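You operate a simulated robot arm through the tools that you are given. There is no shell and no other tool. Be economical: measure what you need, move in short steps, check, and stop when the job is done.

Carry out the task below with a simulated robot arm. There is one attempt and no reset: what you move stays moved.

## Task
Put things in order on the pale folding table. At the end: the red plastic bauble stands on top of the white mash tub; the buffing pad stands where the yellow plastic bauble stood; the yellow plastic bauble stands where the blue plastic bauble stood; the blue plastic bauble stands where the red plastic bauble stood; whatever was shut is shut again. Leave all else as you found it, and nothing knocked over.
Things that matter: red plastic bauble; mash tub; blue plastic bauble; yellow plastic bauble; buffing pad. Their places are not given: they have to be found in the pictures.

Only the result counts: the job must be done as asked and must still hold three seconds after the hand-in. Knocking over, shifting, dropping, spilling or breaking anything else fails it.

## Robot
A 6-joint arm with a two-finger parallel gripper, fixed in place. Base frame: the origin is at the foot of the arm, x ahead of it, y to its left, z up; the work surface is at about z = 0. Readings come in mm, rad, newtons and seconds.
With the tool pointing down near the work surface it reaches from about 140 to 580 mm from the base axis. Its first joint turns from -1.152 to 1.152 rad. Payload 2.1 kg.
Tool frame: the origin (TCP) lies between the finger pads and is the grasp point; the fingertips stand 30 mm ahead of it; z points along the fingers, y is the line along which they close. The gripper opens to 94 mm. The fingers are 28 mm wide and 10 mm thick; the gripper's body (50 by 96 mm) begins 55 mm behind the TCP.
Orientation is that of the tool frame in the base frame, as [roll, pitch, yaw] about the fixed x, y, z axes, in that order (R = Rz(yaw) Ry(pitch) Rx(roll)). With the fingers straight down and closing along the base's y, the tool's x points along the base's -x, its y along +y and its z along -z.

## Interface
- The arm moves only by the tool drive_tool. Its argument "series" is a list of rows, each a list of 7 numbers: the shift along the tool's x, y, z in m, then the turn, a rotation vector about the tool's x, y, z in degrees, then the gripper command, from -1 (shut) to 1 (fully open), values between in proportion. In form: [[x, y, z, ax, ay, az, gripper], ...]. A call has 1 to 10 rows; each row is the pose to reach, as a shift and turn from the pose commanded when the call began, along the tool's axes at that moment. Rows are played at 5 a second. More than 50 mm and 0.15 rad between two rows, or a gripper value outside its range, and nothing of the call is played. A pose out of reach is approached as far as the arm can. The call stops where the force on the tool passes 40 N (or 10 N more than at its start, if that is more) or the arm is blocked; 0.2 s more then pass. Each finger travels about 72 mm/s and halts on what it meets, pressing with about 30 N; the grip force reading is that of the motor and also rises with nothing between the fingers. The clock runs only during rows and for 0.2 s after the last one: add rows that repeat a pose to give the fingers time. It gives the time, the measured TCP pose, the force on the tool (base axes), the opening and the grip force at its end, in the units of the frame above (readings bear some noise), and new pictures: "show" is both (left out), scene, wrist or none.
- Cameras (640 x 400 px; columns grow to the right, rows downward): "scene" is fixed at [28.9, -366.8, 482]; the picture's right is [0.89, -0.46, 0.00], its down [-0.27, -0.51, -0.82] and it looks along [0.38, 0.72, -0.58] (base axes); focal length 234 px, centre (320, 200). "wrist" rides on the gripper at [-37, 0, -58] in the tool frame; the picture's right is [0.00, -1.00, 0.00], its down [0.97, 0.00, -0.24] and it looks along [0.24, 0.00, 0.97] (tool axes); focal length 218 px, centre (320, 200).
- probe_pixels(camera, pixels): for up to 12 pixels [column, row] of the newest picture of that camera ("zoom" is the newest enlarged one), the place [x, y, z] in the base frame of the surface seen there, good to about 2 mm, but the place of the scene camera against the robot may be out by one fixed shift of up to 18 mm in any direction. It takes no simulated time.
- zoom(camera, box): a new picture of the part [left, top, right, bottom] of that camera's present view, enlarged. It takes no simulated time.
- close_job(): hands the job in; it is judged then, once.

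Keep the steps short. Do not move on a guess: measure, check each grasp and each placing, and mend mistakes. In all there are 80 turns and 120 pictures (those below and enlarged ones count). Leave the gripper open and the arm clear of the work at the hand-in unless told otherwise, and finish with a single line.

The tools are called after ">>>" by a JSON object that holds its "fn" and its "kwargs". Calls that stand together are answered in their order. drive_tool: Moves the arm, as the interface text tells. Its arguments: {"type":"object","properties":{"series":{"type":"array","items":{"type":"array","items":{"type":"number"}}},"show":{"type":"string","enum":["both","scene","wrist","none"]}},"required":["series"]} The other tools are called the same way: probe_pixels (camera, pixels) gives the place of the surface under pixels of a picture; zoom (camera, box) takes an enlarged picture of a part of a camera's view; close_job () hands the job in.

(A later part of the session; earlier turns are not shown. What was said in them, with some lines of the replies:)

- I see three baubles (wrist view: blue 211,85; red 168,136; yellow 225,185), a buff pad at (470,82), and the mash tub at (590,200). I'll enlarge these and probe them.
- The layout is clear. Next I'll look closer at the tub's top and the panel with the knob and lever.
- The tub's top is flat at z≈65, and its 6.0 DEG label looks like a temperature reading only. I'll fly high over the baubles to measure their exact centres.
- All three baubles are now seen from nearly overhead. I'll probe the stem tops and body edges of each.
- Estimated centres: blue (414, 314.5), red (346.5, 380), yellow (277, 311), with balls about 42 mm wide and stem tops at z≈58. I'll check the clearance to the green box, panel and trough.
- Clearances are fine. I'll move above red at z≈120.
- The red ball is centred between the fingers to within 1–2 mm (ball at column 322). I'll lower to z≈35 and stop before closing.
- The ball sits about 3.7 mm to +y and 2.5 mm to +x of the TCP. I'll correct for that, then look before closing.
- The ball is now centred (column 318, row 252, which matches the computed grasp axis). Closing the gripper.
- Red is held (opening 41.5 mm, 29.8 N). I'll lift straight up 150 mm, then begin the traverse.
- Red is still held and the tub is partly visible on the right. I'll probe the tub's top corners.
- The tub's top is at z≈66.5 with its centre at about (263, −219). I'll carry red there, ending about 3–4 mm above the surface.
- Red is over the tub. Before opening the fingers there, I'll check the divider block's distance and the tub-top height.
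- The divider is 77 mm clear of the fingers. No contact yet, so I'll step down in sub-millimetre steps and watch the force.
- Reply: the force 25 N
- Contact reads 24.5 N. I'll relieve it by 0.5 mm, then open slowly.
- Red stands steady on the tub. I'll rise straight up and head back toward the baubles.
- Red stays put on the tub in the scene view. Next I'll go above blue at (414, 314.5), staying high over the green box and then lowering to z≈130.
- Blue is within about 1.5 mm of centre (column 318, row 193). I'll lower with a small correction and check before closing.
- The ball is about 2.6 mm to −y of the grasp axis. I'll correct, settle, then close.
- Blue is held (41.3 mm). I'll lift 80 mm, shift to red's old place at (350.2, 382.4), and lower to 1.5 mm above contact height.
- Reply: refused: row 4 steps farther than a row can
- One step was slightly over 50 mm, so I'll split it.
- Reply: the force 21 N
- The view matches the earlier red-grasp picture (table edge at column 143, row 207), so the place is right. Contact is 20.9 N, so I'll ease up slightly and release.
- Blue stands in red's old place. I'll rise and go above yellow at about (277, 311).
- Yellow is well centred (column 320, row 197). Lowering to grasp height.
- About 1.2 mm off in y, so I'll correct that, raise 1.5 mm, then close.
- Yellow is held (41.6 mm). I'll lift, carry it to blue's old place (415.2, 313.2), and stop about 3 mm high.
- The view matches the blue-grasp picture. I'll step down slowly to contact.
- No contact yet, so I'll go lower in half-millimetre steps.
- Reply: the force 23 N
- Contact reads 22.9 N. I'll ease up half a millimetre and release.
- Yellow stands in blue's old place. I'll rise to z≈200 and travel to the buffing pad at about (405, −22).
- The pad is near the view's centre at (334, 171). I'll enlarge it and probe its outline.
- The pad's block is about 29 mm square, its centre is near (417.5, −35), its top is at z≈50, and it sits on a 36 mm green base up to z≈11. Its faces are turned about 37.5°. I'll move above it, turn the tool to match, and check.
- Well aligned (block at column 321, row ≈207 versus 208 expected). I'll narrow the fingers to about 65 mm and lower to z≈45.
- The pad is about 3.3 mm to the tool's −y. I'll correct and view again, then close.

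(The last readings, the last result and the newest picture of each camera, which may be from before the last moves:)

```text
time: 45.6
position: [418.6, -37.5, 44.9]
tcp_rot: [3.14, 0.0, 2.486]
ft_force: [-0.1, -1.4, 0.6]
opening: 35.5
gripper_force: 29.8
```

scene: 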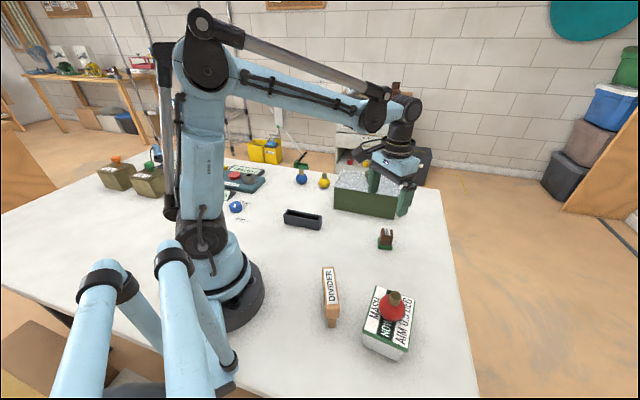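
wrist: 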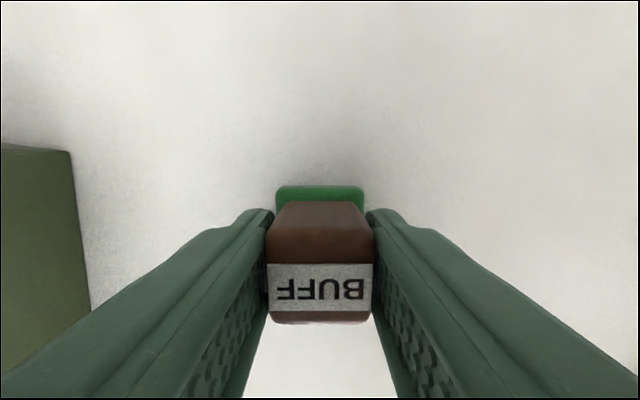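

Gripped at 35.5 mm, wider than the top face, so I'll check what the fingers hold before lifting.

>>> {"fn": "zoom", "kwargs": {"camera": "wrist", "box": [220, 170, 420, 340]}}

>>> {"fn": "probe_pixels", "kwargs": {"camera": "wrist", "pixels": [[272, 250], [368, 250], [270, 300], [370, 300], [320, 315], [320, 230], [320, 193], [280, 193], [360, 193]]}}

>>> {"fn": "zoom", "kwargs": {"camera": "scene", "box": [340, 200, 440, 270]}}

```text
2.35 times, centred on (320, 255) of wrist
```

zoom: 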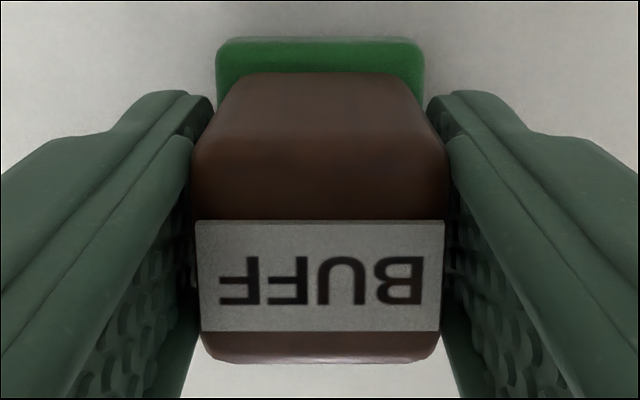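

```text
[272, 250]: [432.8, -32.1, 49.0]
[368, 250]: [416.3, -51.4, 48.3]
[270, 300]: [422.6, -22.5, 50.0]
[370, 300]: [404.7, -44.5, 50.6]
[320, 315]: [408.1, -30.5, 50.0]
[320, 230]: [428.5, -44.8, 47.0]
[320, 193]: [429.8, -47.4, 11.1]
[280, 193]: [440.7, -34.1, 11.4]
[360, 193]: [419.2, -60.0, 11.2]
```

```text
5.71 times, centred on (390, 235) of scene
```

zoom: 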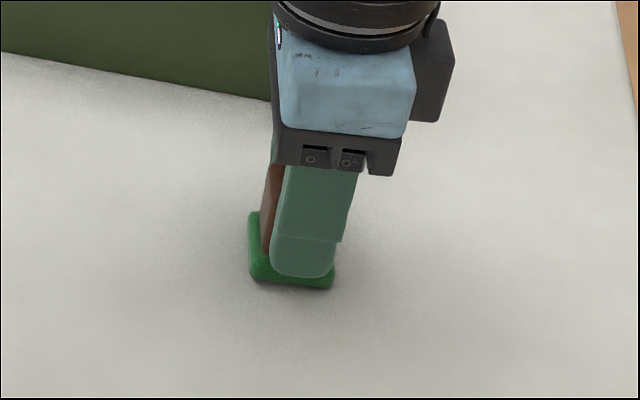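

The fingers are on the brown block's sides, clear above the green base. I'll test-lift 30 mm and check.

>>> {"fn": "drive_tool", "kwargs": {"series": [[0, 0, -0.01, 0, 0, 0, -1], [0, 0, -0.03, 0, 0, 0, -1], [0, 0, -0.03, 0, 0, 0, -1]], "show": "both"}}

```text
time: 46.4
position: [414.6, -36.0, 75.3]
tcp_rot: [3.141, 0.0, 2.486]
ft_force: [0.1, -0.3, -0.4]
opening: 35.3
gripper_force: 29.6
```

scene: 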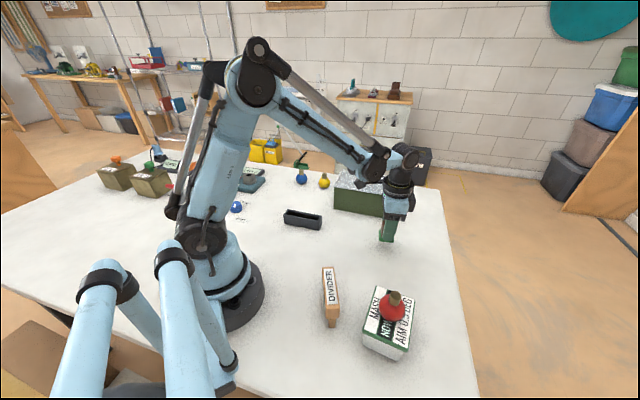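
wrist: 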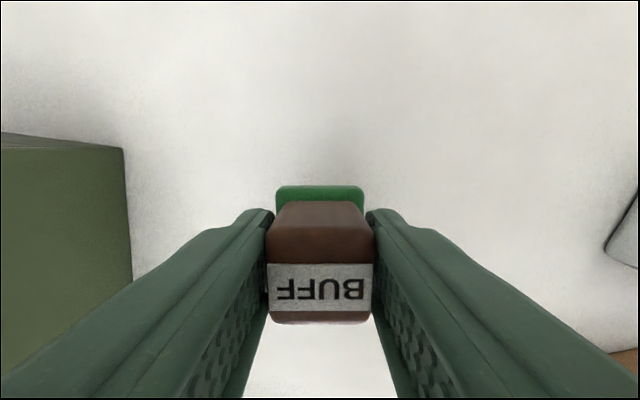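

The pad is held firmly. I'll lift to z≈195 and turn the tool back to its standard heading.

>>> {"fn": "drive_tool", "kwargs": {"series": [[0, 0, -0.03, 0, 0, 0, -1], [0, 0, -0.06, 0, 0, 0, -1], [0, 0, -0.09, 0, 0, -7.5, -1], [0, 0, -0.12, 0, 0, -15, -1], [0, 0, -0.12, 0, 0, -22.5, -1], [0, 0, -0.12, 0, 0, -30, -1], [0, 0, -0.12, 0, 0, -37.5, -1], [0, 0, -0.12, 0, 0, -37.5, -1]], "show": "none"}}

```text
time: 48.2
position: [415.6, -37.8, 194.3]
tcp_rot: [-3.141, -0.001, -3.139]
ft_force: [-0.4, 0.5, -0.6]
opening: 35.5
gripper_force: 29.9
```

I'll carry it to yellow's old place, first pulling in x to stay clear of the green box's knob.

>>> {"fn": "drive_tool", "kwargs": {"series": [[0.045, 0, 0, 0, 0, 0, -1], [0.09, 0.01, 0, 0, 0, 0, -1], [0.12, 0.045, 0, 0, 0, 0, -1], [0.135, 0.09, 0, 0, 0, 0, -1], [0.1395, 0.135, 0, 0, 0, 0, -1], [0.1395, 0.18, 0, 0, 0, 0, -1], [0.1395, 0.225, 0, 0, 0, 0, -1], [0.1395, 0.27, 0, 0, 0, 0, -1], [0.1395, 0.31, 0, 0, 0, 0, -1], [0.1395, 0.3496, 0, 0, 0, 0, -1]], "show": "none"}}

>>> {"fn": "drive_tool", "kwargs": {"series": [[0, 0, 0.04, 0, 0, 0, -1], [0, 0, 0.08, 0, 0, 0, -1], [0, 0, 0.12, 0, 0, 0, -1], [0, 0, 0.14, 0, 0, 0, -1], [0, 0, 0.145, 0, 0, 0, -1], [0, 0, 0.145, 0, 0, 0, -1]], "show": "both"}}

```text
time: 50.4
position: [277.2, 309.2, 194.8]
tcp_rot: [3.141, -0.001, -3.142]
ft_force: [-0.9, -0.8, -1.0]
opening: 35.5
gripper_force: 30.5
```

```text
time: 51.8
position: [274.8, 310.3, 49.7]
tcp_rot: [3.141, -0.001, -3.141]
ft_force: [0.4, 0.1, -0.5]
opening: 35.6
gripper_force: 30.2
```

scene: 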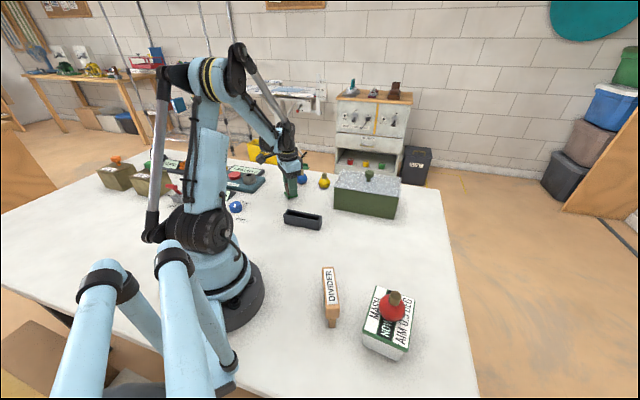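
wrist: 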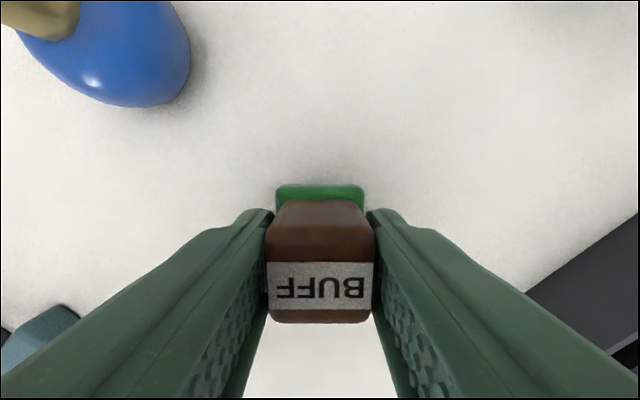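

The pad hovers about 5 mm above the target. I'll lower in small steps to contact.

>>> {"fn": "drive_tool", "kwargs": {"series": [[0, 0, 0.0015, 0, 0, 0, -1], [0, 0, 0.0025, 0, 0, 0, -1], [0, 0, 0.0033, 0, 0, 0, -1], [0, 0, 0.0033, 0, 0, 0, -1]], "show": "none"}}

>>> {"fn": "drive_tool", "kwargs": {"series": [[0, 0, 0.0005, 0, 0, 0, -1], [0, 0, 0.001, 0, 0, 0, -1], [0, 0, 0.001, 0, 0, 0, -1]], "show": "none"}}

```text
time: 52.8
position: [276.1, 310.8, 46.7]
tcp_rot: [-3.14, -0.001, -3.14]
ft_force: [1.2, -0.4, -0.6]
opening: 35.5
gripper_force: 30.6
```

```text
time: 53.6
position: [275.7, 311.0, 45.2]
tcp_rot: [-3.141, 0.001, 3.14]
ft_force: [-0.8, 0.3, 0.0]
opening: 35.4
gripper_force: 30.0
```

>>> {"fn": "drive_tool", "kwargs": {"series": [[0, 0, 0.0005, 0, 0, 0, -1], [0, 0, 0.0008, 0, 0, 0, -1], [0, 0, 0.0008, 0, 0, 0, -1]], "show": "none"}}

```text
time: 54.4
position: [275.3, 312.2, 46.2]
tcp_rot: [-3.141, 0.0, -3.139]
ft_force: [-1.1, -0.7, -0.1]
opening: 35.6
gripper_force: 30.1
```

>>> {"fn": "drive_tool", "kwargs": {"series": [[0, 0, 0.0004, 0, 0, 0, -1], [0, 0, 0.0008, 0, 0, 0, -1], [0, 0, 0.0008, 0, 0, 0, -1]], "show": "none"}}

```text
time: 55.2
position: [275.2, 312.0, 44.2]
tcp_rot: [3.142, 0.0, -3.139]
ft_force: [-0.7, -1.0, 0.0]
opening: 35.3
gripper_force: 30.2
```

Still no contact, so I'll continue down in small steps.

>>> {"fn": "drive_tool", "kwargs": {"series": [[0, 0, 0.0004, 0, 0, 0, -1], [0, 0, 0.0007, 0, 0, 0, -1], [0, 0, 0.0007, 0, 0, 0, -1]], "show": "none"}}

>>> {"fn": "drive_tool", "kwargs": {"series": [[0, 0, 0.0003, 0, 0, 0, -1], [0, 0, 0.0006, 0, 0, 0, -1], [0, 0, 0.0006, 0, 0, 0, -1]], "show": "wrist"}}

```text
time: 56.0
position: [275.8, 313.4, 44.2]
tcp_rot: [3.14, 0.0, -3.139]
ft_force: [-2.6, 0.5, 26.1]
opening: 35.3
gripper_force: 30.0
```

```text
time: 56.8
position: [275.2, 312.0, 42.6]
tcp_rot: [3.14, 0.001, -3.141]
ft_force: [-2.3, 7.2, 32.1]
opening: 35.5
gripper_force: 30.4
```

wrist: 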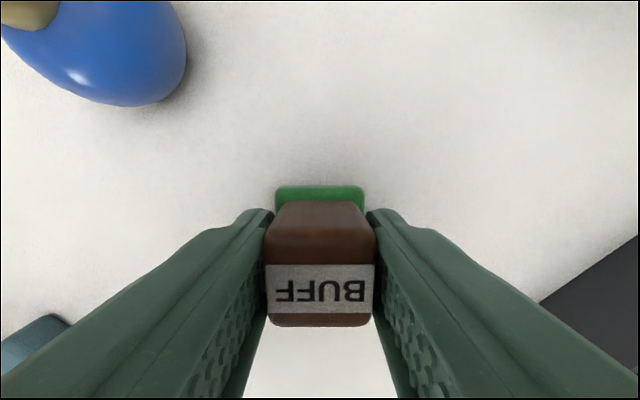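

Firm contact at about 32 N. I'll ease up 0.9 mm, then release.

>>> {"fn": "drive_tool", "kwargs": {"series": [[0, 0, -0.0009, 0, 0, 0, -1], [0, 0, -0.0009, 0, 0, 0, -1], [0, 0, -0.0009, 0, 0, 0, -0.15], [0, 0, -0.0009, 0, 0, 0, 0], [0, 0, -0.0009, 0, 0, 0, 0.25], [0, 0, -0.0009, 0, 0, 0, 0.5], [0, 0, -0.0009, 0, 0, 0, 0.5], [0, 0, -0.0009, 0, 0, 0, 0.5]], "show": "wrist"}}

```text
time: 58.6
position: [275.6, 310.8, 44.3]
tcp_rot: [3.141, -0.003, -3.139]
ft_force: [0.9, -0.2, 0.3]
opening: 70.5
gripper_force: 0.1
```

wrist: 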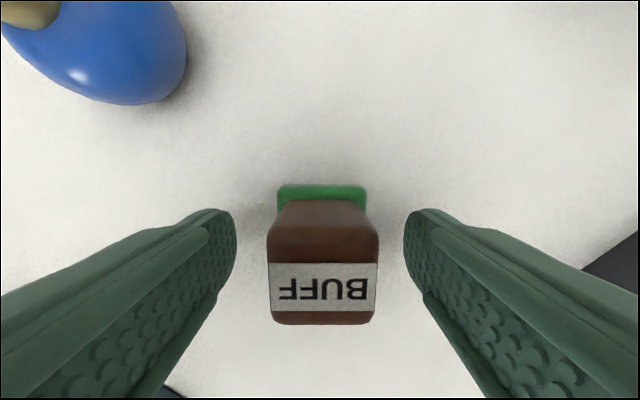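

The pad stands free and upright. I'll rise straight up, back away, and check everything.

>>> {"fn": "drive_tool", "kwargs": {"series": [[0, 0, -0.04, 0, 0, 0, 0.5], [0, 0, -0.085, 0, 0, 0, 0.5], [0, 0, -0.13, 0, 0, 0, 0.5], [0, 0, -0.165, 0, 0, 0, 1], [-0.03, -0.03, -0.2, 0, 0, 0, 1], [-0.06, -0.01, -0.2, 0, 0, 0, 1], [-0.06, -0.01, -0.2, 0, 0, 0, 1]], "show": "both"}}

```text
refused: row 5 steps farther than a row can; nothing moved
```

>>> {"fn": "drive_tool", "kwargs": {"series": [[0, 0, -0.04, 0, 0, 0, 0.5], [0, 0, -0.085, 0, 0, 0, 0.5], [0, 0, -0.13, 0, 0, 0, 0.5], [0, 0, -0.165, 0, 0, 0, 1], [-0.03, 0, -0.19, 0, 0, 0, 1], [-0.06, 0, -0.19, 0, 0, 0, 1], [-0.06, 0, -0.19, 0, 0, 0, 1]], "show": "both"}}

```text
time: 60.2
position: [333.9, 314.0, 234.6]
tcp_rot: [-3.141, 0.0, -3.138]
ft_force: [1.1, 0.4, 0.2]
opening: 94.0
gripper_force: 0.1
```

scene: 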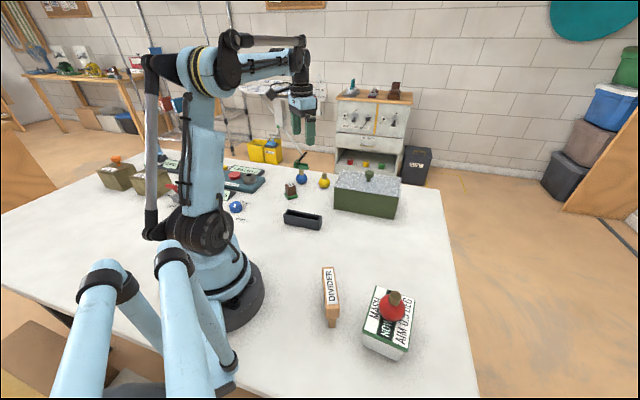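
wrist: 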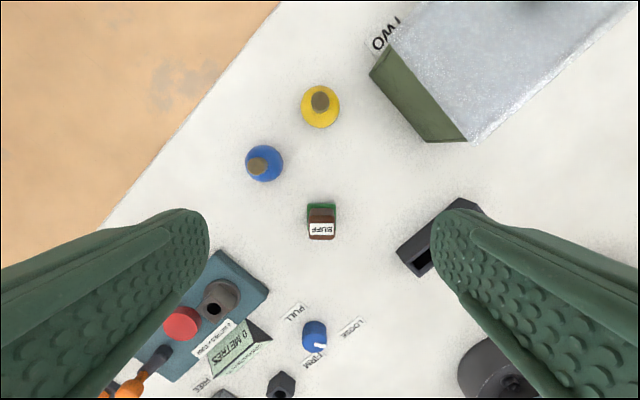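

Everything appears in place. One last close look at the tub and a probe of the three placed items.

>>> {"fn": "zoom", "kwargs": {"camera": "scene", "box": [270, 160, 430, 370]}}

>>> {"fn": "probe_pixels", "kwargs": {"camera": "wrist", "pixels": [[321, 101], [257, 167], [321, 229], [321, 211]]}}

```text
1.90 times, centred on (350, 265) of scene
```

zoom: 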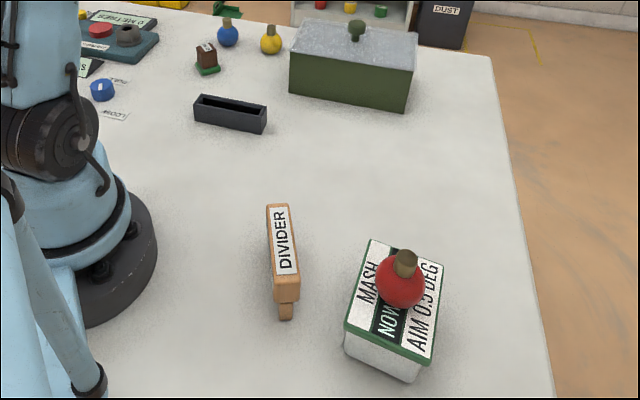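

```text
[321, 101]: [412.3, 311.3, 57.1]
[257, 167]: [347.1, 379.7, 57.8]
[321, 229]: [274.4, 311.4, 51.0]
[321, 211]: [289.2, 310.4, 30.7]
```

All the measured places agree with the originals to within about 3 mm, and red stands upright on the tub. The gripper is open and the arm is clear, so I'm handing in.

>>> {"fn": "close_job", "kwargs": {}}

```text
The job is handed in.
```

The job is handed in: red stands on the mash tub, blue where red was, yellow where blue was and the buffing pad where yellow was, with nothing opened or knocked over.
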